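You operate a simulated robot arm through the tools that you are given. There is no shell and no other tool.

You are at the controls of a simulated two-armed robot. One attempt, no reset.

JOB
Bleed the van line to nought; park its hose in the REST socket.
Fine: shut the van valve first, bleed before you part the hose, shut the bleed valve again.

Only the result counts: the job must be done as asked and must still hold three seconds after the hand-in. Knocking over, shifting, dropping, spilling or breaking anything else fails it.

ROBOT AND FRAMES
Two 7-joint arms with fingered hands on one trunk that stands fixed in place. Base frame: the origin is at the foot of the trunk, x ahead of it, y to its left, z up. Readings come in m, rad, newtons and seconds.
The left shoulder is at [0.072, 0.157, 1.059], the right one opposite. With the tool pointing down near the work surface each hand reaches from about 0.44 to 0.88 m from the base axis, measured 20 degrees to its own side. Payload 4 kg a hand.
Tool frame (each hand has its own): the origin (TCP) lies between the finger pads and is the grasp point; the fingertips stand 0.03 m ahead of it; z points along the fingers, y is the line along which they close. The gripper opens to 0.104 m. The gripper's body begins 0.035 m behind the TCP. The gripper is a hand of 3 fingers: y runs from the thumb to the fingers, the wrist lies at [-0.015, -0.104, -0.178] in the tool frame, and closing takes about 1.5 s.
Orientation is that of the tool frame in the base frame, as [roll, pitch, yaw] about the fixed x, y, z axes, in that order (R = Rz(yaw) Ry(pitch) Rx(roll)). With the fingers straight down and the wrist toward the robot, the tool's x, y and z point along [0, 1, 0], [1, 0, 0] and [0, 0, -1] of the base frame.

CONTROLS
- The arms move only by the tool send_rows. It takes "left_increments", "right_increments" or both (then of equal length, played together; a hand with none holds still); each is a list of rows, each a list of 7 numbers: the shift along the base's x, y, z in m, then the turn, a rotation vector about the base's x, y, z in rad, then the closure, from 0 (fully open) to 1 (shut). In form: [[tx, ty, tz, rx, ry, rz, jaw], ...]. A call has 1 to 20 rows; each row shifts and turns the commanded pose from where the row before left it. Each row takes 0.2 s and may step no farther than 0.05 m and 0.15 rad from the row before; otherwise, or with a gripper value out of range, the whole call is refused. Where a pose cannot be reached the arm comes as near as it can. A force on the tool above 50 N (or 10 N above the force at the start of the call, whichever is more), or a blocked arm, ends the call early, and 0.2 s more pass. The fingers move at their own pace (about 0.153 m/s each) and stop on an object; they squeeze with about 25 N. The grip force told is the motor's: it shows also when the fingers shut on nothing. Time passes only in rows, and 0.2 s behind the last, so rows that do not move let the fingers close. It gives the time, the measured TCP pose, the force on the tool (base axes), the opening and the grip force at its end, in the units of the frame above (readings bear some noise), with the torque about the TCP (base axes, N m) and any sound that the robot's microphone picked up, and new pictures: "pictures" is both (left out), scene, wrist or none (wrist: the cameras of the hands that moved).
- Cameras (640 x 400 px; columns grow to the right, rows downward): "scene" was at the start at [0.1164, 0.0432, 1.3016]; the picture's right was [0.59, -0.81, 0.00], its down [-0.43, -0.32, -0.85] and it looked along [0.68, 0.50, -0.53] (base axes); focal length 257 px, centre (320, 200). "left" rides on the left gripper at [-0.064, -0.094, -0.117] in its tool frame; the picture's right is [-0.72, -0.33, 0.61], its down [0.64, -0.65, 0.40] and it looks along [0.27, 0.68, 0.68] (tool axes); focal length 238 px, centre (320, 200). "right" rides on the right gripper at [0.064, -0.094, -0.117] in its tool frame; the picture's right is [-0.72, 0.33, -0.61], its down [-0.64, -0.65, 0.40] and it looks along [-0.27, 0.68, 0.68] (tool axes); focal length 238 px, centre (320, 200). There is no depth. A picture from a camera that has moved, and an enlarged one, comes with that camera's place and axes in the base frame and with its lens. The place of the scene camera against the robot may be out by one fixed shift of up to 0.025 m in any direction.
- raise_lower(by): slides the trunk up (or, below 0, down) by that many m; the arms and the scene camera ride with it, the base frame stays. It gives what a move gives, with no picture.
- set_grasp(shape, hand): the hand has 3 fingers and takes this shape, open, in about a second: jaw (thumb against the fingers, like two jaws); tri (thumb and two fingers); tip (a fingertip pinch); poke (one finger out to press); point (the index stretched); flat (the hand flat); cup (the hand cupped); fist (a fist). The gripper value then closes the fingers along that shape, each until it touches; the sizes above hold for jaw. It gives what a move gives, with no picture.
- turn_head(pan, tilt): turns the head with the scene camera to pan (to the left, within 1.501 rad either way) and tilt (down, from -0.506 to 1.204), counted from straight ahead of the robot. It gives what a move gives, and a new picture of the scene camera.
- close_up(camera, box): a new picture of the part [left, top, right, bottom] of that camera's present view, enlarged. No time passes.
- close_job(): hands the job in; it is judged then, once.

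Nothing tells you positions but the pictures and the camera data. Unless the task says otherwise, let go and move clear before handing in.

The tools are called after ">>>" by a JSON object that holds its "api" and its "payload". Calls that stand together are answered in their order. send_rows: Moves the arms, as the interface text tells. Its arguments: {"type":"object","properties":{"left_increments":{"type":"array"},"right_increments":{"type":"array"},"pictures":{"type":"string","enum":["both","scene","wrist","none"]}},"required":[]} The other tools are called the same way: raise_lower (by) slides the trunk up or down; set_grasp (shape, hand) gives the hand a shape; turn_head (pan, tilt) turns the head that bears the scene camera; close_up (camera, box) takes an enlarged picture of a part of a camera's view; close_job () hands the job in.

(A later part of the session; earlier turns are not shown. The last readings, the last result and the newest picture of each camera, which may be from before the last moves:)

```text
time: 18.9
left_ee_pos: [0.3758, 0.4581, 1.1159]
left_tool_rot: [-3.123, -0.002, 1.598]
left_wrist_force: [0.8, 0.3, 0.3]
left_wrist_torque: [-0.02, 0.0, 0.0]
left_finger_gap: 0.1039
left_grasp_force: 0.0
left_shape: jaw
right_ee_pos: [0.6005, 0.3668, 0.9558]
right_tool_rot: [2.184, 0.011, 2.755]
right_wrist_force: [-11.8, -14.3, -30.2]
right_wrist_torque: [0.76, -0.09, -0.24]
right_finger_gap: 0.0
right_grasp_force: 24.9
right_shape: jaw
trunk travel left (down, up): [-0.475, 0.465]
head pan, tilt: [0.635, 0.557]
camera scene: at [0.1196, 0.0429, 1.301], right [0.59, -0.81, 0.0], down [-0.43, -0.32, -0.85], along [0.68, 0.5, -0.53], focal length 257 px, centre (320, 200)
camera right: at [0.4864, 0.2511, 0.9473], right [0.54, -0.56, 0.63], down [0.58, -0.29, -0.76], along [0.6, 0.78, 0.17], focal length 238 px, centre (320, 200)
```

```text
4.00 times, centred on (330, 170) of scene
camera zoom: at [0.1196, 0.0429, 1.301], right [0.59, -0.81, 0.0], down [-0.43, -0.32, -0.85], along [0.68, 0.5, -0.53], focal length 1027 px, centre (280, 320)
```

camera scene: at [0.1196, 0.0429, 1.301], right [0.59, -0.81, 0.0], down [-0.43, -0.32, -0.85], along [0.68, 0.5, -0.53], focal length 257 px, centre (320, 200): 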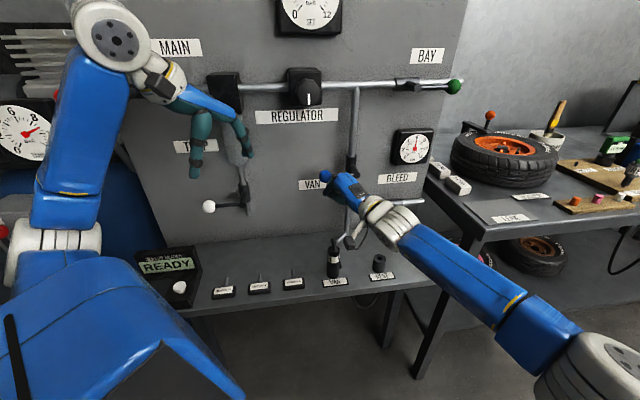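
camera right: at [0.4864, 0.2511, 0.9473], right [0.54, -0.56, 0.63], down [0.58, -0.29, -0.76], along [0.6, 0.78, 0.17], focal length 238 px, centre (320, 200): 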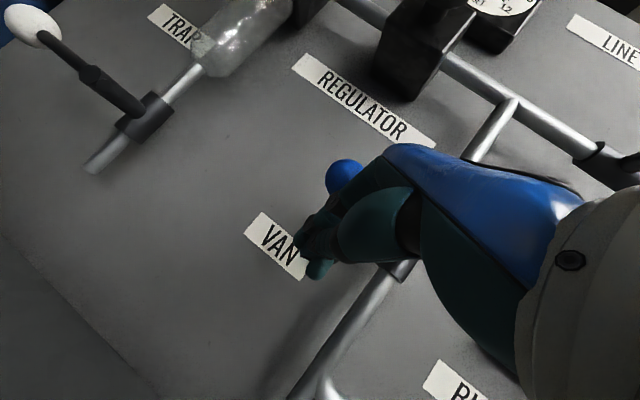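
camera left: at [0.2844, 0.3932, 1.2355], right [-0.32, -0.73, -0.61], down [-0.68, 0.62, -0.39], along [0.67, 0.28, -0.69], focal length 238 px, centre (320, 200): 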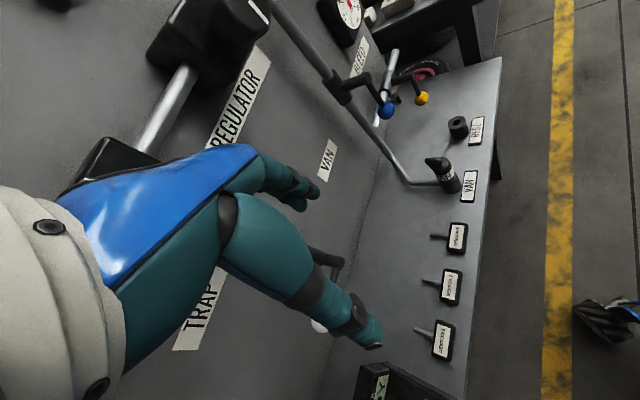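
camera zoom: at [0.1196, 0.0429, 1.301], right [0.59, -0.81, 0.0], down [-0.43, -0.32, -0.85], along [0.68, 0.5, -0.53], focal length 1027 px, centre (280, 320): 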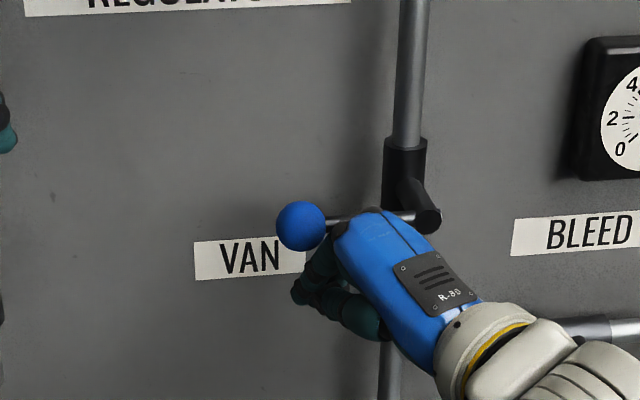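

The lever held against 35 N, so the VAN valve is at its stop and shut. I'll drop the hand clear of the ball, draw back, and tilt it further down to look at the yellow bleed lever.

>>> {"api": "send_rows", "payload": {"right_increments": [[0, 0, -0.015, 0, 0, 0, 1], [0, -0.008, -0.015, 0, 0, 0, 1], [0.004, -0.035, 0, 0, 0, 0, 1], [0.012, -0.035, 0, 0, 0, 0, 1], [0.015, -0.03, 0, -0.09, 0.04, -0.06, 1], [0.015, -0.03, -0.01, -0.09, 0.04, -0.06, 1], [0.015, -0.03, -0.015, 0, 0, -0.06, 1], [0, 0, 0, 0, 0, 0, 1]]}}

>>> {"api": "close_up", "payload": {"camera": "scene", "box": [300, 120, 440, 280]}}

```text
time: 20.8
left_ee_pos: [0.3738, 0.4582, 1.1178]
left_tool_rot: [-3.126, 0.0, 1.598]
left_wrist_force: [-0.3, 0.3, -0.1]
left_wrist_torque: [-0.01, -0.01, 0.01]
left_finger_gap: 0.1037
left_grasp_force: 0.2
left_shape: jaw
right_ee_pos: [0.6596, 0.1972, 0.9065]
right_tool_rot: [2.375, 0.017, 2.577]
right_wrist_force: [0.2, 0.1, 0.4]
right_wrist_torque: [-0.02, 0.0, -0.01]
right_finger_gap: 0.0
right_grasp_force: 24.8
right_shape: jaw
trunk travel left (down, up): [-0.475, 0.465]
head pan, tilt: [0.635, 0.557]
camera scene: at [0.1163, 0.0424, 1.3016], right [0.59, -0.81, 0.0], down [-0.43, -0.31, -0.85], along [0.68, 0.5, -0.53], focal length 257 px, centre (320, 200)
camera right: at [0.5267, 0.1054, 0.9247], right [0.5, -0.54, 0.68], down [0.45, -0.51, -0.73], along [0.74, 0.67, -0.01], focal length 238 px, centre (320, 200)
```

scene: 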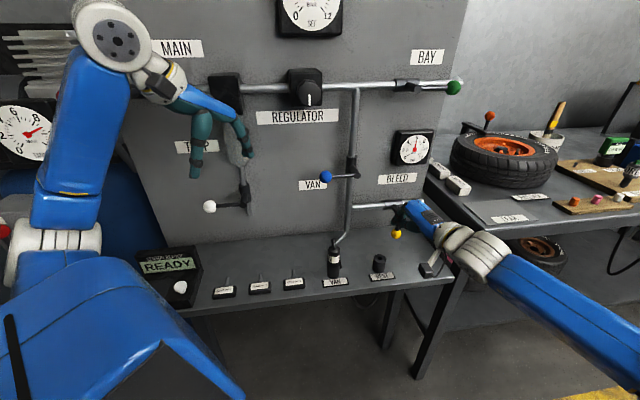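
right: 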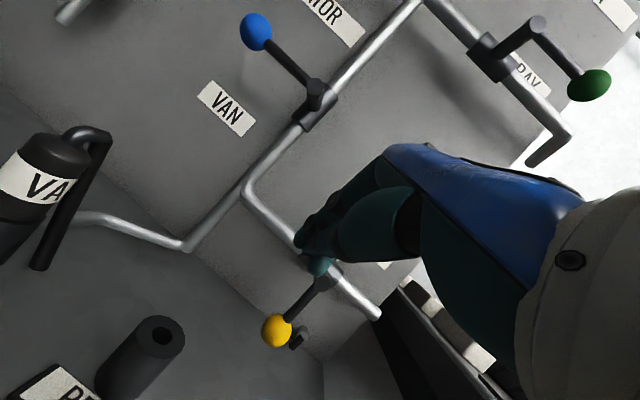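

```text
2.50 times, centred on (370, 200) of scene
camera zoom: at [0.1163, 0.0424, 1.3016], right [0.59, -0.81, 0.0], down [-0.43, -0.31, -0.85], along [0.68, 0.5, -0.53], focal length 642 px, centre (195, 200)
```

zoom: 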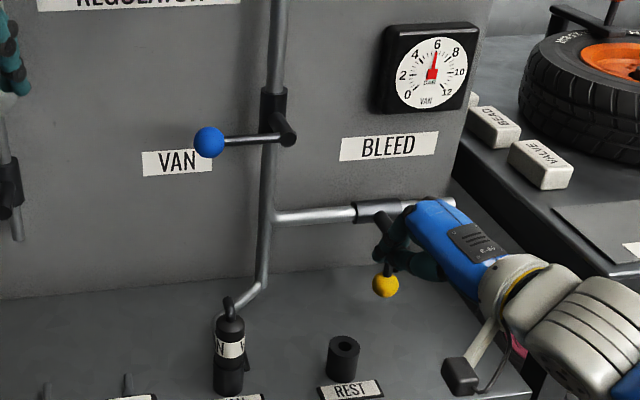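

The blue lever is level and VAN is shut; the gauge still reads about 6. From this view the yellow ball sits at [0.755, 0.230, 0.788], with its pivot about 7 cm above. I'll bring the fingertips in on the left of the yellow ball, so I can push it right and up toward open.

>>> {"api": "send_rows", "payload": {"right_increments": [[0.01, 0.018, -0.025, 0, 0, 0, 1], [0.01, 0.017, -0.026, 0, 0, 0, 1], [0.01, 0.017, -0.0255, 0, 0, 0, 1], [0.008, 0.008, -0.015, 0, 0, 0, 1], [0.008, 0.008, -0.015, 0, 0, 0, 1], [0, 0, 0, 0, 0, 0, 1]]}}

>>> {"api": "close_up", "payload": {"camera": "scene", "box": [320, 120, 460, 280]}}

```text
time: 22.1
left_ee_pos: [0.3743, 0.4592, 1.1181]
left_tool_rot: [-3.126, 0.0, 1.596]
left_wrist_force: [-0.3, 0.0, 0.2]
left_wrist_torque: [0.01, 0.02, -0.03]
left_finger_gap: 0.1041
left_grasp_force: 0.2
left_shape: jaw
right_ee_pos: [0.7061, 0.2675, 0.8032]
right_tool_rot: [2.376, 0.016, 2.579]
right_wrist_force: [0.1, -0.4, -0.1]
right_wrist_torque: [0.02, -0.02, 0.01]
right_finger_gap: 0.0
right_grasp_force: 25.2
right_shape: jaw
right hand out of reach, approached as far as the arm can: row 5
trunk travel left (down, up): [-0.475, 0.465]
head pan, tilt: [0.635, 0.557]
camera scene: at [0.1166, 0.0448, 1.3015], right [0.59, -0.81, 0.0], down [-0.43, -0.32, -0.85], along [0.68, 0.5, -0.53], focal length 257 px, centre (320, 200)
camera right: at [0.5733, 0.1758, 0.8221], right [0.5, -0.54, 0.68], down [0.45, -0.51, -0.73], along [0.74, 0.67, -0.01], focal length 238 px, centre (320, 200)
```

scene: 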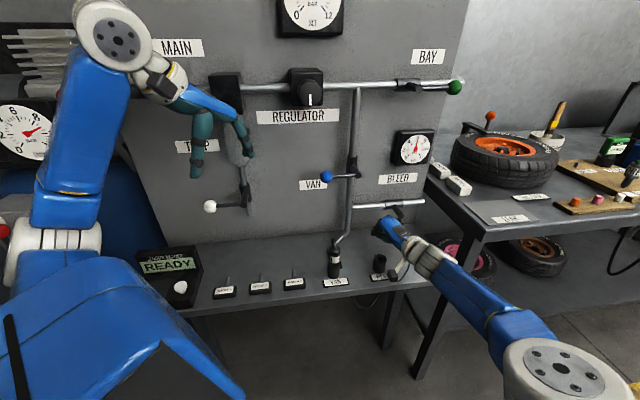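
right: 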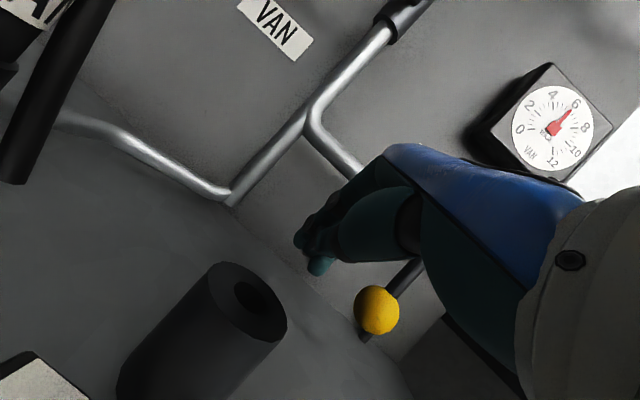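

```text
2.50 times, centred on (390, 200) of scene
camera zoom: at [0.1166, 0.0448, 1.3015], right [0.59, -0.81, 0.0], down [-0.43, -0.32, -0.85], along [0.68, 0.5, -0.53], focal length 642 px, centre (145, 200)
```

zoom: 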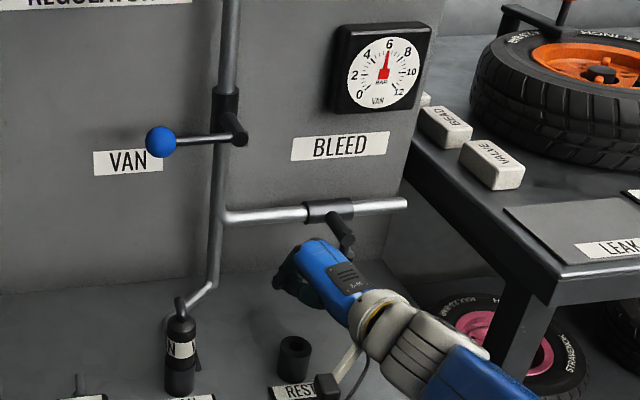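

The fingertips are left of the yellow ball and lined up. I'll push right along its arc in small steps.

>>> {"api": "send_rows", "payload": {"right_increments": [[0.0226, -0.0226, -0.002, 0, 0, 0, 1], [0.0187, -0.0187, -0.006, 0, 0, 0, 1], [0.019, -0.019, 0.0035, 0, 0, 0, 1], [0, 0, 0, 0, 0, 0, 1]]}}

>>> {"api": "close_up", "payload": {"camera": "scene", "box": [340, 120, 480, 280]}}

```text
time: 23.1
left_ee_pos: [0.3732, 0.4592, 1.1174]
left_tool_rot: [-3.125, -0.001, 1.596]
left_wrist_force: [-0.6, -0.1, 0.0]
left_wrist_torque: [-0.01, -0.01, 0.0]
left_finger_gap: 0.1038
left_grasp_force: 0.1
left_shape: jaw
right_ee_pos: [0.7304, 0.2394, 0.8263]
right_tool_rot: [2.375, 0.018, 2.578]
right_wrist_force: [-0.5, 1.6, 1.5]
right_wrist_torque: [-0.03, -0.02, 0.04]
right_finger_gap: 0.0
right_grasp_force: 24.7
right_shape: jaw
right hand out of reach, approached as far as the arm can: row 1, 2, 3
trunk travel left (down, up): [-0.475, 0.465]
head pan, tilt: [0.635, 0.557]
camera scene: at [0.1162, 0.0446, 1.3015], right [0.59, -0.81, 0.0], down [-0.43, -0.32, -0.85], along [0.68, 0.5, -0.53], focal length 257 px, centre (320, 200)
camera right: at [0.5962, 0.1473, 0.845], right [0.5, -0.54, 0.68], down [0.45, -0.51, -0.73], along [0.74, 0.67, -0.01], focal length 238 px, centre (320, 200)
```

scene: 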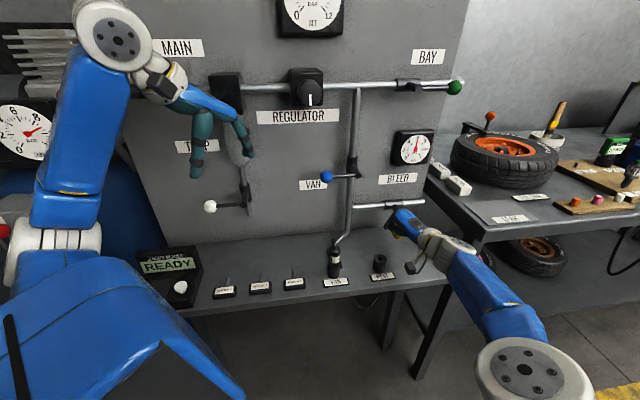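
right: 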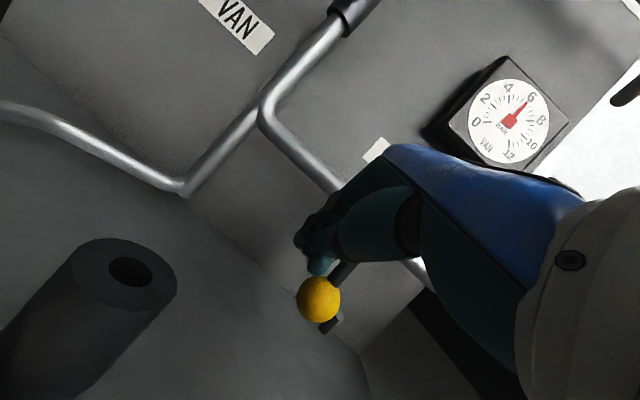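

```text
2.50 times, centred on (410, 200) of scene
camera zoom: at [0.1162, 0.0446, 1.3015], right [0.59, -0.81, 0.0], down [-0.43, -0.32, -0.85], along [0.68, 0.5, -0.53], focal length 642 px, centre (95, 200)
```

zoom: 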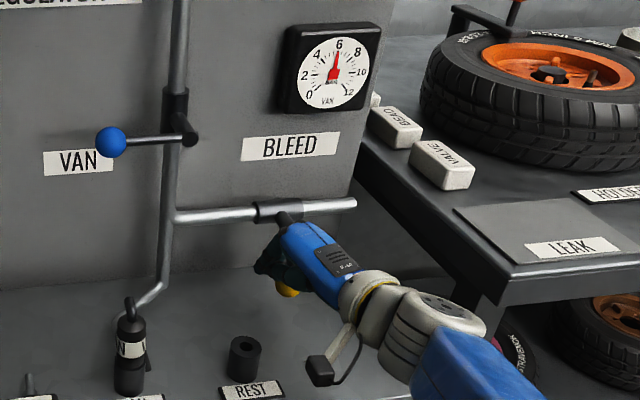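

The arm can't hold this orientation so low because the forearm comes in too steeply. I'll back the hand out, raise the left hand for clearance, and lower the trunk so the forearm comes in flatter.

>>> {"api": "send_rows", "payload": {"right_increments": [[-0.02, -0.02, 0.02, 0, 0, 0, 1], [-0.02, -0.03, 0.03, 0, 0, 0, 1], [-0.015, -0.02, 0.045, 0, 0, 0, 1], [0, 0, 0.05, 0, 0, 0, 1], [0, 0, 0.05, 0, 0, 0, 1], [0, 0, 0, 0, 0, 0, 1]], "left_increments": [[0, 0, 0.03, 0, 0, 0, 0], [0, 0, 0.03, 0, 0, 0, 0], [0, 0, 0.03, 0, 0, 0, 0], [0, 0, 0.03, 0, 0, 0, 0], [0, 0, 0.03, 0, 0, 0, 0], [0, 0, 0, 0, 0, 0, 0]]}}

```text
refused: row 3 steps farther than a row can; nothing moved
```

>>> {"api": "send_rows", "payload": {"right_increments": [[-0.02, -0.02, 0.02, 0, 0, 0, 1], [-0.02, -0.03, 0.03, 0, 0, 0, 1], [-0.015, -0.02, 0.04, 0, 0, 0, 1], [0, 0, 0.045, 0, 0, 0, 1], [0, 0, 0.045, 0, 0, 0, 1], [0, 0, 0.02, 0, 0, 0, 1], [0, 0, 0, 0, 0, 0, 1]], "left_increments": [[0, 0, 0.025, 0, 0, 0, 0], [0, 0, 0.025, 0, 0, 0, 0], [0, 0, 0.025, 0, 0, 0, 0], [0, 0, 0.025, 0, 0, 0, 0], [0, 0, 0.025, 0, 0, 0, 0], [0, 0, 0.025, 0, 0, 0, 0], [0, 0, 0, 0, 0, 0, 0]]}}

```text
time: 24.8
left_ee_pos: [0.3743, 0.454, 1.2693]
left_tool_rot: [-3.123, -0.005, 1.597]
left_wrist_force: [0.4, 0.3, 0.4]
left_wrist_torque: [-0.02, 0.0, 0.0]
left_finger_gap: 0.1038
left_grasp_force: 0.0
left_shape: jaw
right_ee_pos: [0.7239, 0.203, 0.983]
right_tool_rot: [2.374, 0.013, 2.578]
right_wrist_force: [0.5, 0.5, -0.2]
right_wrist_torque: [0.04, -0.01, 0.03]
right_finger_gap: 0.0001
right_grasp_force: 24.9
right_shape: jaw
right hand out of reach, approached as far as the arm can: row 1, 2
trunk travel left (down, up): [-0.475, 0.465]
head pan, tilt: [0.635, 0.557]
camera scene: at [0.117, 0.0396, 1.3016], right [0.59, -0.81, 0.0], down [-0.43, -0.31, -0.85], along [0.68, 0.5, -0.53], focal length 257 px, centre (320, 200)
camera right: at [0.5905, 0.1121, 1.0018], right [0.5, -0.54, 0.68], down [0.45, -0.51, -0.73], along [0.74, 0.67, -0.01], focal length 238 px, centre (320, 200)
camera left: at [0.2847, 0.386, 1.3875], right [-0.32, -0.72, -0.61], down [-0.68, 0.63, -0.39], along [0.66, 0.29, -0.69], focal length 238 px, centre (320, 200)
```

scene: 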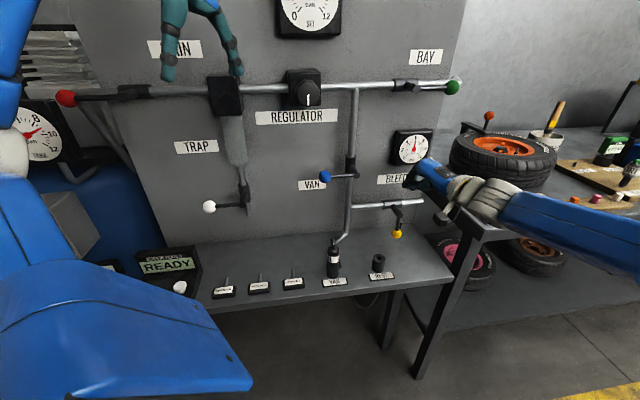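
right: 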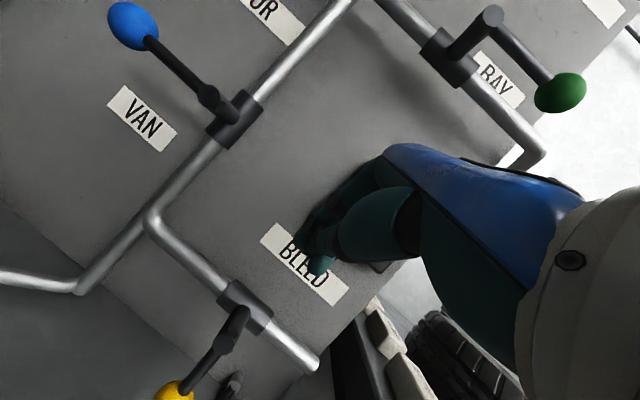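
left: 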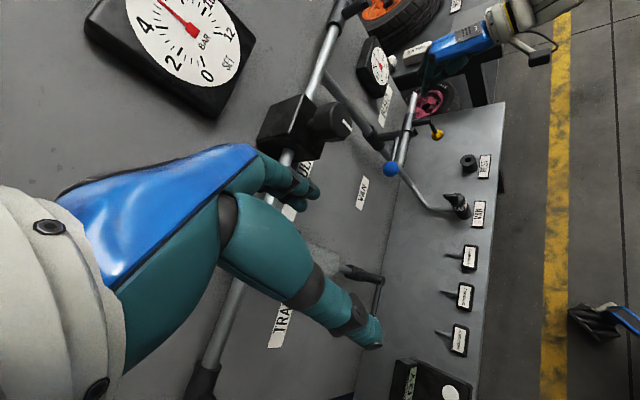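

The hands are clear. I'll pull the right hand further back from the panel, then lower the trunk 0.2 m.

>>> {"api": "send_rows", "payload": {"right_increments": [[-0.03, -0.03, 0.01, 0, 0, 0, 1], [-0.03, -0.03, 0.01, 0, 0, 0, 1], [-0.01, -0.01, 0.02, 0, 0, 0, 1], [0, 0, 0, 0, 0, 0, 1]], "pictures": "none"}}

>>> {"api": "raise_lower", "payload": {"by": -0.2}}

>>> {"api": "turn_head", "payload": {"pan": 0.55, "tilt": 0.4}}

```text
time: 25.8
left_ee_pos: [0.3747, 0.4619, 1.2665]
left_tool_rot: [-3.123, 0.002, 1.597]
left_wrist_force: [0.3, 0.2, -0.5]
left_wrist_torque: [-0.01, -0.04, -0.03]
left_finger_gap: 0.1038
left_grasp_force: 0.0
left_shape: jaw
right_ee_pos: [0.656, 0.14, 1.0223]
right_tool_rot: [2.38, 0.02, 2.577]
right_wrist_force: [0.3, 1.0, -0.3]
right_wrist_torque: [0.0, 0.0, 0.03]
right_finger_gap: 0.0
right_grasp_force: 24.7
right_shape: jaw
trunk travel left (down, up): [-0.475, 0.465]
head pan, tilt: [0.635, 0.557]
```

```text
time: 27.9
left_ee_pos: [0.3748, 0.4592, 1.0677]
left_tool_rot: [-3.125, -0.002, 1.596]
left_wrist_force: [0.1, 0.0, -0.4]
left_wrist_torque: [0.0, 0.01, 0.0]
left_finger_gap: 0.1041
left_grasp_force: 0.0
left_shape: jaw
right_ee_pos: [0.6547, 0.1389, 0.8237]
right_tool_rot: [2.376, 0.017, 2.579]
right_wrist_force: [0.4, -0.4, -0.5]
right_wrist_torque: [0.04, -0.04, 0.01]
right_finger_gap: 0.0
right_grasp_force: 25.5
right_shape: jaw
trunk travel left (down, up): [-0.275, 0.665]
head pan, tilt: [0.635, 0.557]
```

```text
time: 28.6
left_ee_pos: [0.3741, 0.4593, 1.0683]
left_tool_rot: [-3.123, -0.001, 1.599]
left_wrist_force: [-0.1, 0.0, 0.0]
left_wrist_torque: [0.02, -0.02, 0.02]
left_finger_gap: 0.1038
left_grasp_force: 0.1
left_shape: jaw
right_ee_pos: [0.6545, 0.1396, 0.8236]
right_tool_rot: [2.376, 0.018, 2.577]
right_wrist_force: [-0.3, 0.0, -0.9]
right_wrist_torque: [0.03, -0.03, 0.0]
right_finger_gap: 0.0
right_grasp_force: 25.4
right_shape: jaw
trunk travel left (down, up): [-0.275, 0.665]
head pan, tilt: [0.55, 0.4]
camera scene: at [0.1229, 0.0379, 1.1159], right [0.52, -0.85, 0.0], down [-0.33, -0.21, -0.92], along [0.78, 0.48, -0.39], focal length 257 px, centre (320, 200)
```

scene: 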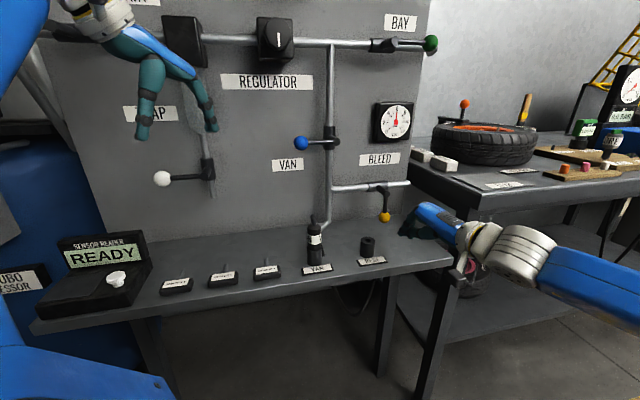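

The trunk is lower and both hands are clear. I'll bring the right fingertips over past the REST socket, keeping high, and down on the left of the yellow ball.

>>> {"api": "send_rows", "payload": {"right_increments": [[0, 0.01, 0.04, 0, 0, 0, 1], [0.01, 0.03, 0.01, 0, 0, 0, 1], [0.0115, 0.033, 0, 0, 0, 0, 1], [0.013, 0.03, 0, 0, 0, 0, 1], [0.01, 0.014, -0.024, 0, 0, 0, 1], [0.007, 0.007, -0.024, 0, 0, 0, 1], [0, 0, -0.023, 0, 0, 0, 1], [0, 0, 0, 0, 0, 0, 1]]}}

>>> {"api": "close_up", "payload": {"camera": "scene", "box": [320, 80, 460, 280]}}

```text
time: 30.4
left_ee_pos: [0.3733, 0.4582, 1.0671]
left_tool_rot: [-3.124, -0.001, 1.596]
left_wrist_force: [-0.8, -0.3, 0.9]
left_wrist_torque: [0.02, -0.02, 0.0]
left_finger_gap: 0.1039
left_grasp_force: 0.0
left_shape: jaw
right_ee_pos: [0.708, 0.2625, 0.8019]
right_tool_rot: [2.376, 0.017, 2.577]
right_wrist_force: [-0.2, -0.2, 0.7]
right_wrist_torque: [-0.03, -0.02, 0.01]
right_finger_gap: 0.0001
right_grasp_force: 25.1
right_shape: jaw
trunk travel left (down, up): [-0.275, 0.665]
head pan, tilt: [0.55, 0.4]
camera scene: at [0.1227, 0.0387, 1.116], right [0.52, -0.85, 0.0], down [-0.33, -0.21, -0.92], along [0.78, 0.48, -0.39], focal length 257 px, centre (320, 200)
camera right: at [0.574, 0.1714, 0.8206], right [0.5, -0.54, 0.68], down [0.45, -0.51, -0.73], along [0.74, 0.67, -0.01], focal length 238 px, centre (320, 200)
```

scene: 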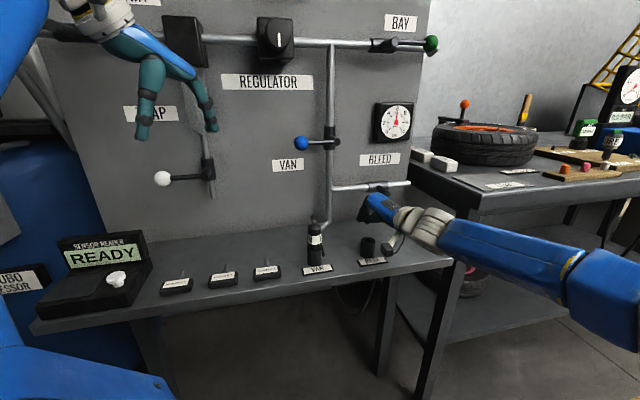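
right: 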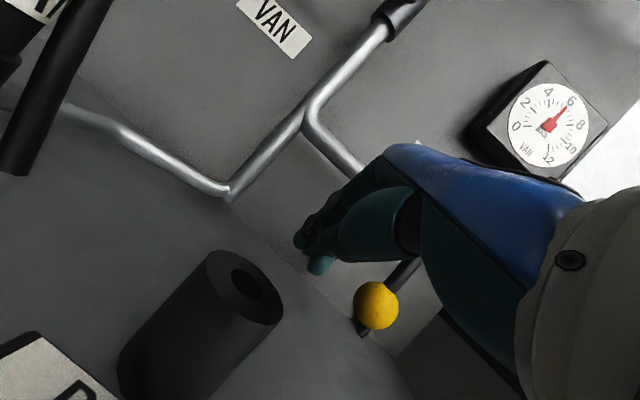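

```text
2.00 times, centred on (390, 180) of scene
camera zoom: at [0.1227, 0.0387, 1.116], right [0.52, -0.85, 0.0], down [-0.33, -0.21, -0.92], along [0.78, 0.48, -0.39], focal length 513 px, centre (180, 240)
```

zoom: 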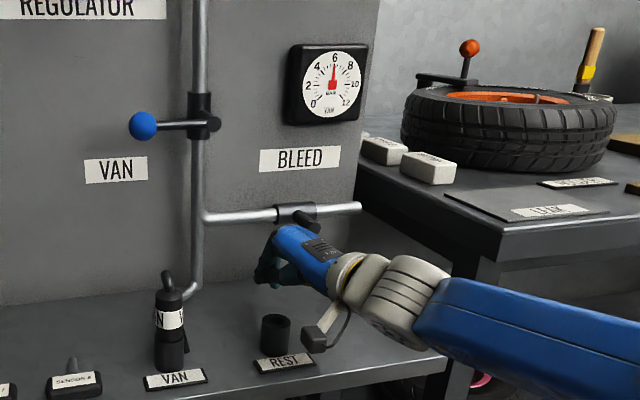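

The lower trunk fixed the reach, and the fingertips are left of the ball. I'll push right along the arc.

>>> {"api": "send_rows", "payload": {"right_increments": [[0.0213, -0.0213, -0.002, 0, 0, 0, 1], [0.0187, -0.0187, -0.006, 0, 0, 0, 1], [0.019, -0.019, 0.0035, 0, 0, 0, 1], [0, 0, 0, 0, 0, 0, 1]]}}

>>> {"api": "close_up", "payload": {"camera": "scene", "box": [320, 80, 460, 280]}}

```text
time: 31.4
left_ee_pos: [0.3755, 0.4579, 1.0674]
left_tool_rot: [-3.125, 0.001, 1.597]
left_wrist_force: [0.2, 0.0, -0.2]
left_wrist_torque: [-0.05, 0.04, 0.01]
left_finger_gap: 0.1037
left_grasp_force: 0.1
left_shape: jaw
right_ee_pos: [0.7707, 0.2017, 0.7984]
right_tool_rot: [2.379, 0.016, 2.576]
right_wrist_force: [-2.4, -4.7, -3.3]
right_wrist_torque: [0.37, -0.16, -0.1]
right_finger_gap: 0.0
right_grasp_force: 24.7
right_shape: jaw
trunk travel left (down, up): [-0.275, 0.665]
head pan, tilt: [0.55, 0.4]
camera scene: at [0.1232, 0.0377, 1.1159], right [0.52, -0.85, 0.0], down [-0.33, -0.2, -0.92], along [0.78, 0.48, -0.39], focal length 257 px, centre (320, 200)
camera right: at [0.6371, 0.1113, 0.817], right [0.5, -0.54, 0.68], down [0.45, -0.51, -0.73], along [0.74, 0.67, -0.01], focal length 238 px, centre (320, 200)
```

scene: 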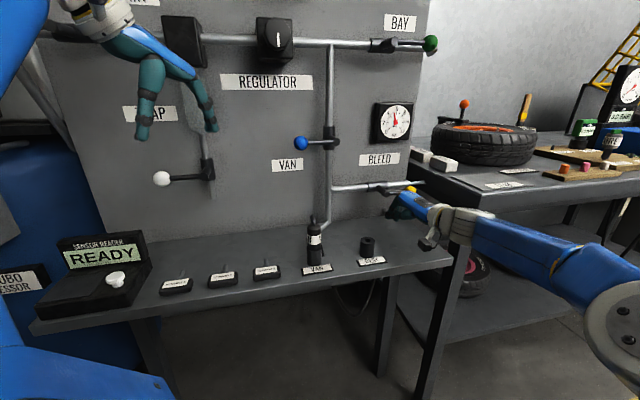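
right: 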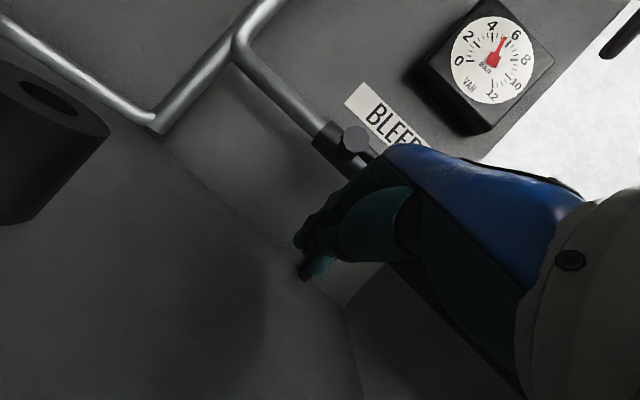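

```text
2.00 times, centred on (390, 180) of scene
camera zoom: at [0.1232, 0.0377, 1.1159], right [0.52, -0.85, 0.0], down [-0.33, -0.2, -0.92], along [0.78, 0.48, -0.39], focal length 513 px, centre (180, 240)
```

zoom: 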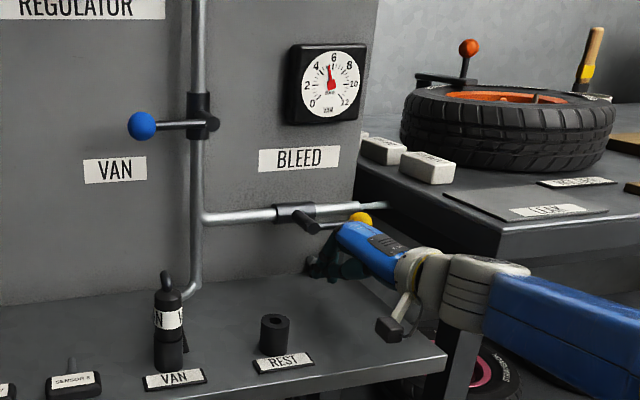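

The bleed lever is almost fully open and the gauge is falling. I'll hold still and watch it.

>>> {"api": "send_rows", "payload": {"right_increments": [[0, 0, 0, 0, 0, 0, 1], [0, 0, 0, 0, 0, 0, 1], [0, 0, 0, 0, 0, 0, 1], [0, 0, 0, 0, 0, 0, 1], [0, 0, 0, 0, 0, 0, 1], [0, 0, 0, 0, 0, 0, 1], [0, 0, 0, 0, 0, 0, 1], [0, 0, 0, 0, 0, 0, 1], [0, 0, 0, 0, 0, 0, 1], [0, 0, 0, 0, 0, 0, 1], [0, 0, 0, 0, 0, 0, 1], [0, 0, 0, 0, 0, 0, 1], [0, 0, 0, 0, 0, 0, 1], [0, 0, 0, 0, 0, 0, 1], [0, 0, 0, 0, 0, 0, 1]], "pictures": "none"}}

>>> {"api": "close_up", "payload": {"camera": "scene", "box": [340, 90, 440, 250]}}

```text
time: 34.6
left_ee_pos: [0.3726, 0.4596, 1.0666]
left_tool_rot: [-3.126, 0.001, 1.597]
left_wrist_force: [0.2, 0.1, -0.6]
left_wrist_torque: [0.02, 0.02, 0.0]
left_finger_gap: 0.1038
left_grasp_force: 0.1
left_shape: jaw
right_ee_pos: [0.7693, 0.2038, 0.7991]
right_tool_rot: [2.375, 0.017, 2.577]
right_wrist_force: [-2.8, -2.6, -2.2]
right_wrist_torque: [0.18, -0.08, -0.07]
right_finger_gap: 0.0
right_grasp_force: 24.9
right_shape: jaw
trunk travel left (down, up): [-0.275, 0.665]
head pan, tilt: [0.55, 0.4]
```

```text
2.50 times, centred on (390, 170) of scene
camera zoom: at [0.1229, 0.038, 1.116], right [0.52, -0.85, 0.0], down [-0.33, -0.2, -0.92], along [0.78, 0.48, -0.39], focal length 642 px, centre (145, 275)
```

zoom: 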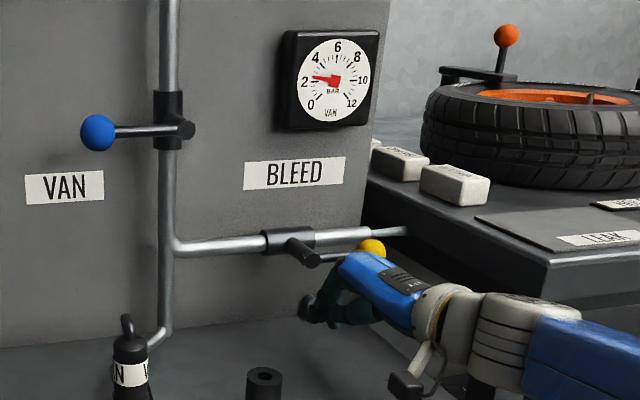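

The gauge is down to about 2 bar and still falling, so I'll keep waiting.

>>> {"api": "send_rows", "payload": {"right_increments": [[0, 0, 0, 0, 0, 0, 1], [0, 0, 0, 0, 0, 0, 1], [0, 0, 0, 0, 0, 0, 1], [0, 0, 0, 0, 0, 0, 1], [0, 0, 0, 0, 0, 0, 1], [0, 0, 0, 0, 0, 0, 1], [0, 0, 0, 0, 0, 0, 1], [0, 0, 0, 0, 0, 0, 1], [0, 0, 0, 0, 0, 0, 1], [0, 0, 0, 0, 0, 0, 1], [0, 0, 0, 0, 0, 0, 1], [0, 0, 0, 0, 0, 0, 1], [0, 0, 0, 0, 0, 0, 1], [0, 0, 0, 0, 0, 0, 1], [0, 0, 0, 0, 0, 0, 1], [0, 0, 0, 0, 0, 0, 1], [0, 0, 0, 0, 0, 0, 1], [0, 0, 0, 0, 0, 0, 1], [0, 0, 0, 0, 0, 0, 1], [0, 0, 0, 0, 0, 0, 1]], "pictures": "none"}}

>>> {"api": "send_rows", "payload": {"right_increments": [[0, 0, 0, 0, 0, 0, 1], [0, 0, 0, 0, 0, 0, 1], [0, 0, 0, 0, 0, 0, 1], [0, 0, 0, 0, 0, 0, 1], [0, 0, 0, 0, 0, 0, 1], [0, 0, 0, 0, 0, 0, 1], [0, 0, 0, 0, 0, 0, 1], [0, 0, 0, 0, 0, 0, 1], [0, 0, 0, 0, 0, 0, 1], [0, 0, 0, 0, 0, 0, 1], [0, 0, 0, 0, 0, 0, 1], [0, 0, 0, 0, 0, 0, 1], [0, 0, 0, 0, 0, 0, 1], [0, 0, 0, 0, 0, 0, 1], [0, 0, 0, 0, 0, 0, 1], [0, 0, 0, 0, 0, 0, 1], [0, 0, 0, 0, 0, 0, 1], [0, 0, 0, 0, 0, 0, 1], [0, 0, 0, 0, 0, 0, 1], [0, 0, 0, 0, 0, 0, 1]], "pictures": "none"}}

>>> {"api": "close_up", "payload": {"camera": "scene", "box": [340, 90, 440, 250]}}

```text
time: 38.8
left_ee_pos: [0.3749, 0.4588, 1.0674]
left_tool_rot: [-3.127, -0.001, 1.598]
left_wrist_force: [-0.9, -0.6, 0.0]
left_wrist_torque: [0.02, -0.03, 0.03]
left_finger_gap: 0.104
left_grasp_force: 0.0
left_shape: jaw
right_ee_pos: [0.769, 0.2044, 0.7994]
right_tool_rot: [2.377, 0.018, 2.577]
right_wrist_force: [-1.4, -1.6, -1.4]
right_wrist_torque: [0.13, -0.1, -0.02]
right_finger_gap: 0.0
right_grasp_force: 24.7
right_shape: jaw
trunk travel left (down, up): [-0.275, 0.665]
head pan, tilt: [0.55, 0.4]
```

```text
time: 43.0
left_ee_pos: [0.3741, 0.4596, 1.0686]
left_tool_rot: [-3.125, 0.0, 1.597]
left_wrist_force: [-0.4, -0.1, 0.5]
left_wrist_torque: [0.0, 0.05, -0.02]
left_finger_gap: 0.104
left_grasp_force: 0.1
left_shape: jaw
right_ee_pos: [0.7685, 0.2062, 0.7982]
right_tool_rot: [2.377, 0.018, 2.576]
right_wrist_force: [-1.6, -2.7, -0.3]
right_wrist_torque: [0.2, -0.11, -0.02]
right_finger_gap: 0.0003
right_grasp_force: 25.5
right_shape: jaw
trunk travel left (down, up): [-0.275, 0.665]
head pan, tilt: [0.55, 0.4]
```

```text
2.50 times, centred on (390, 170) of scene
camera zoom: at [0.1229, 0.0381, 1.116], right [0.52, -0.85, 0.0], down [-0.33, -0.21, -0.92], along [0.78, 0.48, -0.39], focal length 642 px, centre (145, 275)
```

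zoom: 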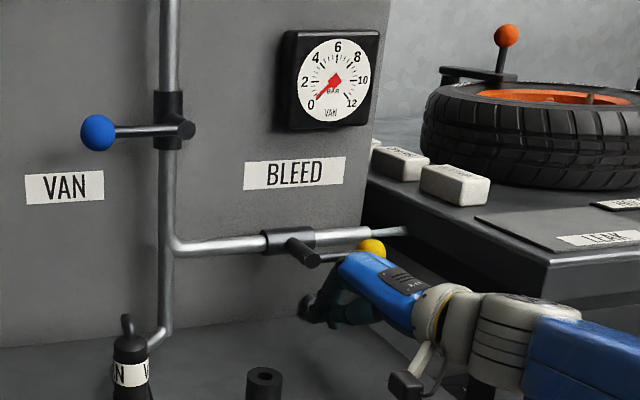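

The gauge is close to 0. I'll wait a bit more and zoom in on the dial.

>>> {"api": "send_rows", "payload": {"right_increments": [[0, 0, 0, 0, 0, 0, 1], [0, 0, 0, 0, 0, 0, 1], [0, 0, 0, 0, 0, 0, 1], [0, 0, 0, 0, 0, 0, 1], [0, 0, 0, 0, 0, 0, 1], [0, 0, 0, 0, 0, 0, 1], [0, 0, 0, 0, 0, 0, 1], [0, 0, 0, 0, 0, 0, 1], [0, 0, 0, 0, 0, 0, 1], [0, 0, 0, 0, 0, 0, 1], [0, 0, 0, 0, 0, 0, 1], [0, 0, 0, 0, 0, 0, 1], [0, 0, 0, 0, 0, 0, 1], [0, 0, 0, 0, 0, 0, 1], [0, 0, 0, 0, 0, 0, 1], [0, 0, 0, 0, 0, 0, 1], [0, 0, 0, 0, 0, 0, 1], [0, 0, 0, 0, 0, 0, 1], [0, 0, 0, 0, 0, 0, 1], [0, 0, 0, 0, 0, 0, 1]], "pictures": "none"}}

>>> {"api": "close_up", "payload": {"camera": "scene", "box": [368, 98, 418, 148]}}

>>> {"api": "send_rows", "payload": {"right_increments": [[0, 0, 0, 0, 0, 0, 1], [0, 0, 0, 0, 0, 0, 1], [0, 0, 0, 0, 0, 0, 1], [0, 0, 0, 0, 0, 0, 1], [0, 0, 0, 0, 0, 0, 1], [0, 0, 0, 0, 0, 0, 1], [0, 0, 0, 0, 0, 0, 1], [0, 0, 0, 0, 0, 0, 1], [0, 0, 0, 0, 0, 0, 1], [0, 0, 0, 0, 0, 0, 1], [0, 0, 0, 0, 0, 0, 1], [0, 0, 0, 0, 0, 0, 1], [0, 0, 0, 0, 0, 0, 1], [0, 0, 0, 0, 0, 0, 1], [0, 0, 0, 0, 0, 0, 1], [0, 0, 0, 0, 0, 0, 1], [0, 0, 0, 0, 0, 0, 1], [0, 0, 0, 0, 0, 0, 1], [0, 0, 0, 0, 0, 0, 1], [0, 0, 0, 0, 0, 0, 1]], "pictures": "wrist"}}

>>> {"api": "close_up", "payload": {"camera": "scene", "box": [368, 98, 418, 148]}}

```text
time: 47.2
left_ee_pos: [0.3746, 0.4587, 1.068]
left_tool_rot: [-3.127, 0.0, 1.597]
left_wrist_force: [0.7, -0.7, 0.5]
left_wrist_torque: [-0.01, 0.01, 0.0]
left_finger_gap: 0.1039
left_grasp_force: 0.0
left_shape: jaw
right_ee_pos: [0.7697, 0.2045, 0.7988]
right_tool_rot: [2.378, 0.018, 2.577]
right_wrist_force: [-2.2, -1.2, -1.1]
right_wrist_torque: [0.08, -0.1, -0.07]
right_finger_gap: 0.0003
right_grasp_force: 25.2
right_shape: jaw
trunk travel left (down, up): [-0.275, 0.665]
head pan, tilt: [0.55, 0.4]
```

```text
8.00 times, centred on (393, 123) of scene
camera zoom: at [0.1229, 0.0381, 1.116], right [0.52, -0.85, 0.0], down [-0.33, -0.21, -0.92], along [0.78, 0.48, -0.39], focal length 2054 px, centre (-264, 816)
```

zoom: 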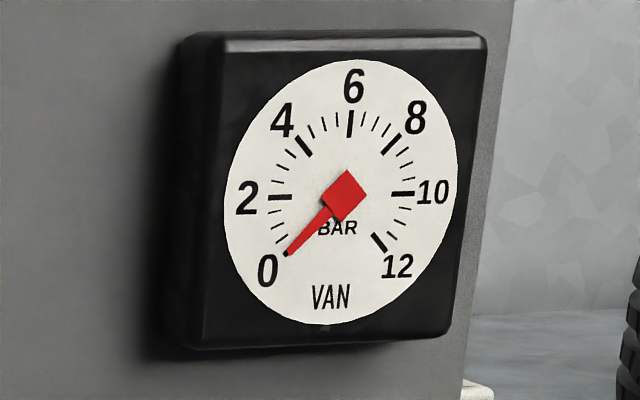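

```text
time: 51.4
left_ee_pos: [0.3742, 0.4597, 1.0673]
left_tool_rot: [-3.125, 0.001, 1.597]
left_wrist_force: [-0.5, -0.7, 1.1]
left_wrist_torque: [0.08, -0.01, 0.01]
left_finger_gap: 0.1038
left_grasp_force: 0.1
left_shape: jaw
right_ee_pos: [0.7704, 0.2044, 0.7991]
right_tool_rot: [2.376, 0.018, 2.576]
right_wrist_force: [-2.1, -2.2, -0.8]
right_wrist_torque: [0.13, -0.13, 0.0]
right_finger_gap: 0.0
right_grasp_force: 24.7
right_shape: jaw
trunk travel left (down, up): [-0.275, 0.665]
head pan, tilt: [0.55, 0.4]
camera right: at [0.6362, 0.1125, 0.8172], right [0.5, -0.54, 0.68], down [0.45, -0.51, -0.73], along [0.74, 0.67, -0.01], focal length 238 px, centre (320, 200)
```

right: 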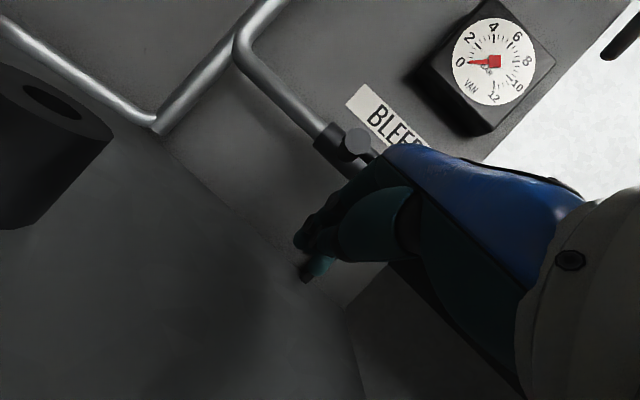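

```text
8.00 times, centred on (393, 123) of scene
camera zoom: at [0.1229, 0.0382, 1.1159], right [0.52, -0.85, 0.0], down [-0.33, -0.21, -0.92], along [0.78, 0.48, -0.39], focal length 2054 px, centre (-264, 816)
```

zoom: 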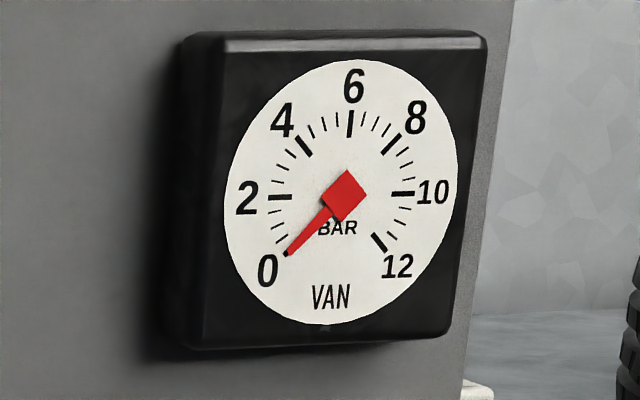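

The gauge reads exactly 0 and is steady. To shut the bleed I'll withdraw from under the yellow ball, rise, and come in above it to push it back down.

>>> {"api": "send_rows", "payload": {"right_increments": [[-0.01, -0.01, -0.004, 0, 0, 0, 1], [-0.02, -0.02, 0, 0, 0, 0, 1], [-0.02, -0.02, 0.01, 0, 0, 0, 1], [0, 0, 0.045, 0, 0, 0, 1], [0, 0, 0.045, 0, 0, 0, 1], [0, 0, 0.045, 0, 0, 0, 1], [0.025, 0.008, 0, 0, 0, 0, 1], [0.025, 0.008, 0, 0, 0, 0, 1], [0.022, 0.006, 0, 0, 0, 0, 1], [0, 0, 0, 0, 0, 0, 1]]}}

>>> {"api": "close_up", "payload": {"camera": "scene", "box": [340, 90, 440, 250]}}

```text
time: 53.6
left_ee_pos: [0.3726, 0.4581, 1.0683]
left_tool_rot: [-3.127, -0.002, 1.596]
left_wrist_force: [0.1, -0.5, -0.1]
left_wrist_torque: [0.01, -0.01, 0.0]
left_finger_gap: 0.104
left_grasp_force: 0.1
left_shape: jaw
right_ee_pos: [0.7771, 0.1726, 0.9373]
right_tool_rot: [2.375, 0.017, 2.578]
right_wrist_force: [0.5, -0.4, -0.5]
right_wrist_torque: [-0.02, 0.0, 0.0]
right_finger_gap: 0.0002
right_grasp_force: 24.9
right_shape: jaw
right hand out of reach, approached as far as the arm can: row 9
trunk travel left (down, up): [-0.275, 0.665]
head pan, tilt: [0.55, 0.4]
camera scene: at [0.1228, 0.0377, 1.116], right [0.52, -0.85, 0.0], down [-0.33, -0.2, -0.92], along [0.78, 0.48, -0.39], focal length 257 px, centre (320, 200)
camera right: at [0.6439, 0.0804, 0.9557], right [0.5, -0.54, 0.68], down [0.45, -0.51, -0.73], along [0.74, 0.67, -0.01], focal length 238 px, centre (320, 200)
```

scene: 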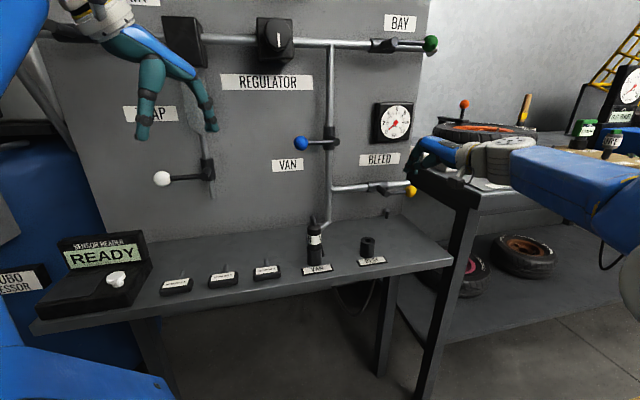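
right: 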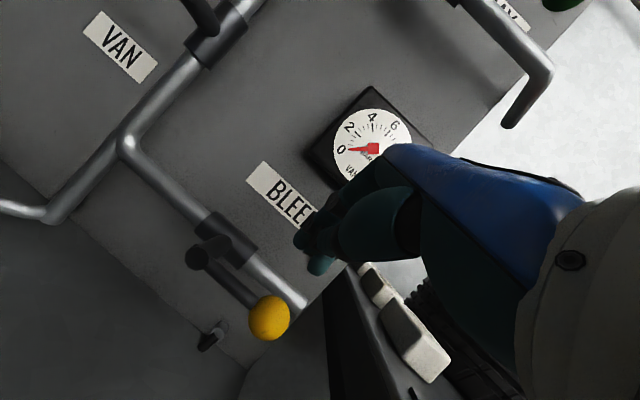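

```text
2.50 times, centred on (390, 170) of scene
camera zoom: at [0.1228, 0.0377, 1.116], right [0.52, -0.85, 0.0], down [-0.33, -0.2, -0.92], along [0.78, 0.48, -0.39], focal length 642 px, centre (145, 275)
```

zoom: 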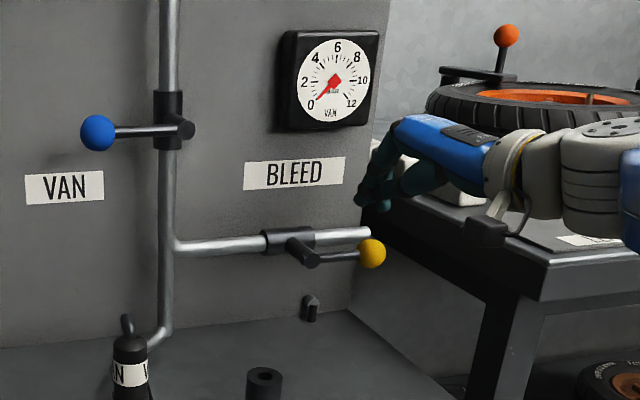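

The ball is horizontal at [0.804, 0.180, 0.859]. I'll lower the finger onto it and follow the arc down and left, checking partway.

>>> {"api": "send_rows", "payload": {"right_increments": [[0.013, -0.001, -0.025, 0, 0, 0, 1], [0.007, -0.001, -0.016, 0, 0, 0, 1], [0.003, -0.003, -0.017, 0, 0, 0, 1], [0, 0, -0.02, 0, 0, 0, 1], [-0.004, 0.004, -0.019, 0, 0, 0, 1], [0, 0, 0, 0, 0, 0, 1]]}}

>>> {"api": "close_up", "payload": {"camera": "scene", "box": [340, 90, 440, 250]}}

```text
time: 55.0
left_ee_pos: [0.3741, 0.4597, 1.0679]
left_tool_rot: [-3.127, 0.001, 1.597]
left_wrist_force: [-0.9, -0.8, -0.3]
left_wrist_torque: [-0.02, -0.01, 0.04]
left_finger_gap: 0.1039
left_grasp_force: 0.0
left_shape: jaw
right_ee_pos: [0.7873, 0.1753, 0.8442]
right_tool_rot: [2.376, 0.018, 2.578]
right_wrist_force: [-0.5, 0.8, 1.8]
right_wrist_torque: [0.02, 0.0, -0.04]
right_finger_gap: 0.0
right_grasp_force: 24.7
right_shape: jaw
right hand out of reach, approached as far as the arm can: row 1, 2
trunk travel left (down, up): [-0.275, 0.665]
head pan, tilt: [0.55, 0.4]
camera scene: at [0.1225, 0.0386, 1.116], right [0.52, -0.85, 0.0], down [-0.33, -0.21, -0.92], along [0.78, 0.48, -0.39], focal length 257 px, centre (320, 200)
camera right: at [0.6532, 0.0835, 0.863], right [0.5, -0.54, 0.68], down [0.45, -0.51, -0.73], along [0.74, 0.67, -0.01], focal length 238 px, centre (320, 200)
```

scene: 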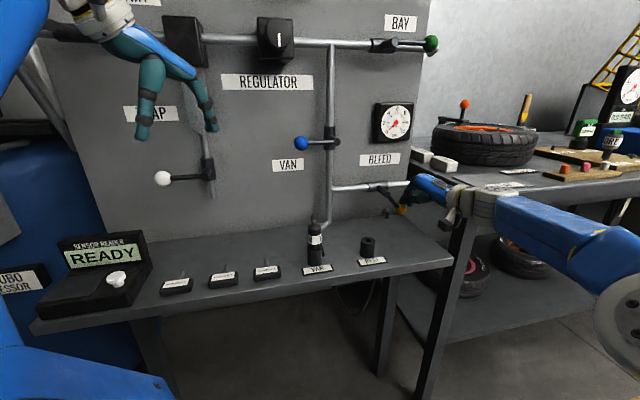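
right: 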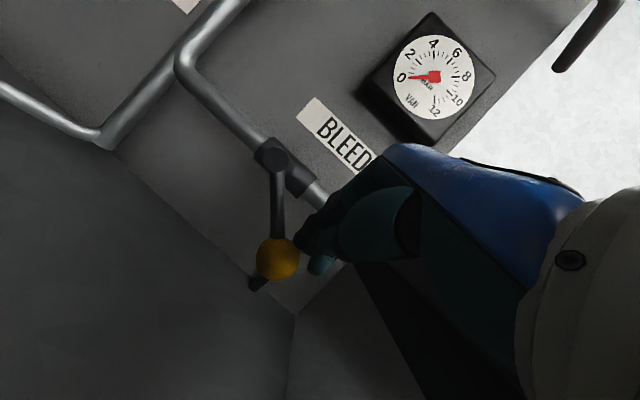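

```text
2.50 times, centred on (390, 170) of scene
camera zoom: at [0.1225, 0.0386, 1.116], right [0.52, -0.85, 0.0], down [-0.33, -0.21, -0.92], along [0.78, 0.48, -0.39], focal length 642 px, centre (145, 275)
```

zoom: 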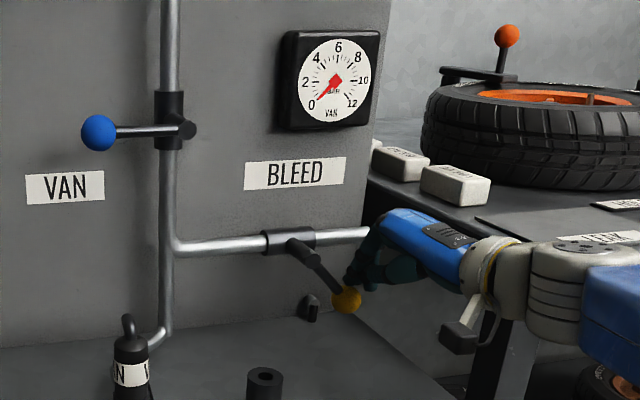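

The lever is half closed. I'll push it the rest of the way to vertical.

>>> {"api": "send_rows", "payload": {"right_increments": [[-0.003, 0.003, -0.021, 0, 0, 0, 1], [-0.008, 0.009, -0.014, 0, 0, 0, 1], [-0.012, 0.012, -0.01, 0, 0, 0, 1], [-0.008, 0.008, -0.002, 0, 0, 0, 1], [0, 0, 0, 0, 0, 0, 1]]}}

>>> {"api": "close_up", "payload": {"camera": "scene", "box": [340, 90, 440, 250]}}

```text
time: 56.2
left_ee_pos: [0.3772, 0.4548, 1.069]
left_tool_rot: [-3.122, -0.003, 1.594]
left_wrist_force: [-0.1, -0.1, -0.4]
left_wrist_torque: [0.0, 0.0, -0.01]
left_finger_gap: 0.1042
left_grasp_force: 0.1
left_shape: jaw
right_ee_pos: [0.7624, 0.1969, 0.7985]
right_tool_rot: [2.371, 0.019, 2.564]
right_wrist_force: [24.0, -19.8, 7.9]
right_wrist_torque: [-0.03, -0.21, -0.44]
right_finger_gap: 0.0
right_grasp_force: 25.3
right_shape: jaw
trunk travel left (down, up): [-0.275, 0.665]
head pan, tilt: [0.55, 0.4]
camera scene: at [0.1258, 0.0325, 1.116], right [0.52, -0.85, -0.01], down [-0.34, -0.2, -0.92], along [0.78, 0.48, -0.39], focal length 257 px, centre (320, 200)
camera right: at [0.628, 0.1082, 0.8162], right [0.49, -0.55, 0.68], down [0.45, -0.52, -0.73], along [0.75, 0.66, -0.01], focal length 238 px, centre (320, 200)
```

scene: 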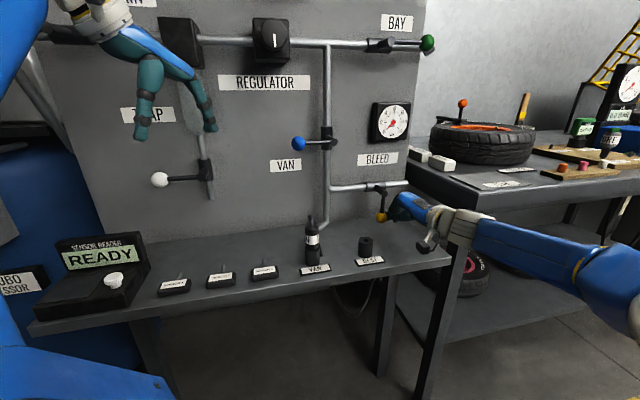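
right: 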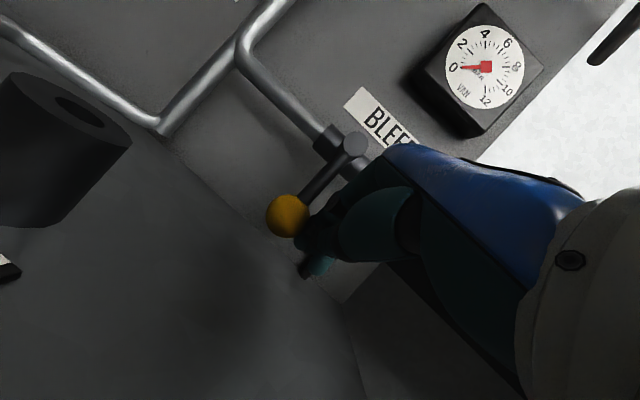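

```text
2.50 times, centred on (390, 170) of scene
camera zoom: at [0.1258, 0.0325, 1.116], right [0.52, -0.85, -0.01], down [-0.34, -0.2, -0.92], along [0.78, 0.48, -0.39], focal length 642 px, centre (145, 275)
```

zoom: 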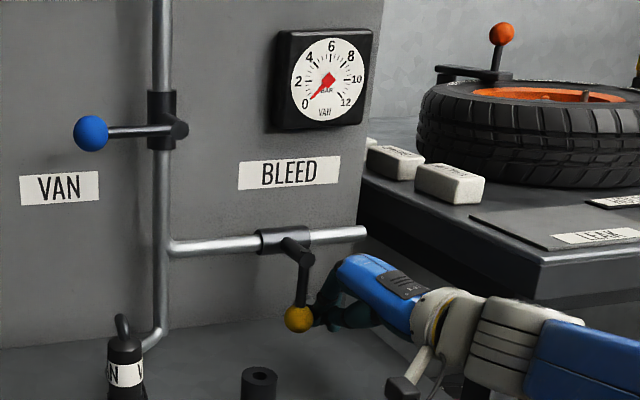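

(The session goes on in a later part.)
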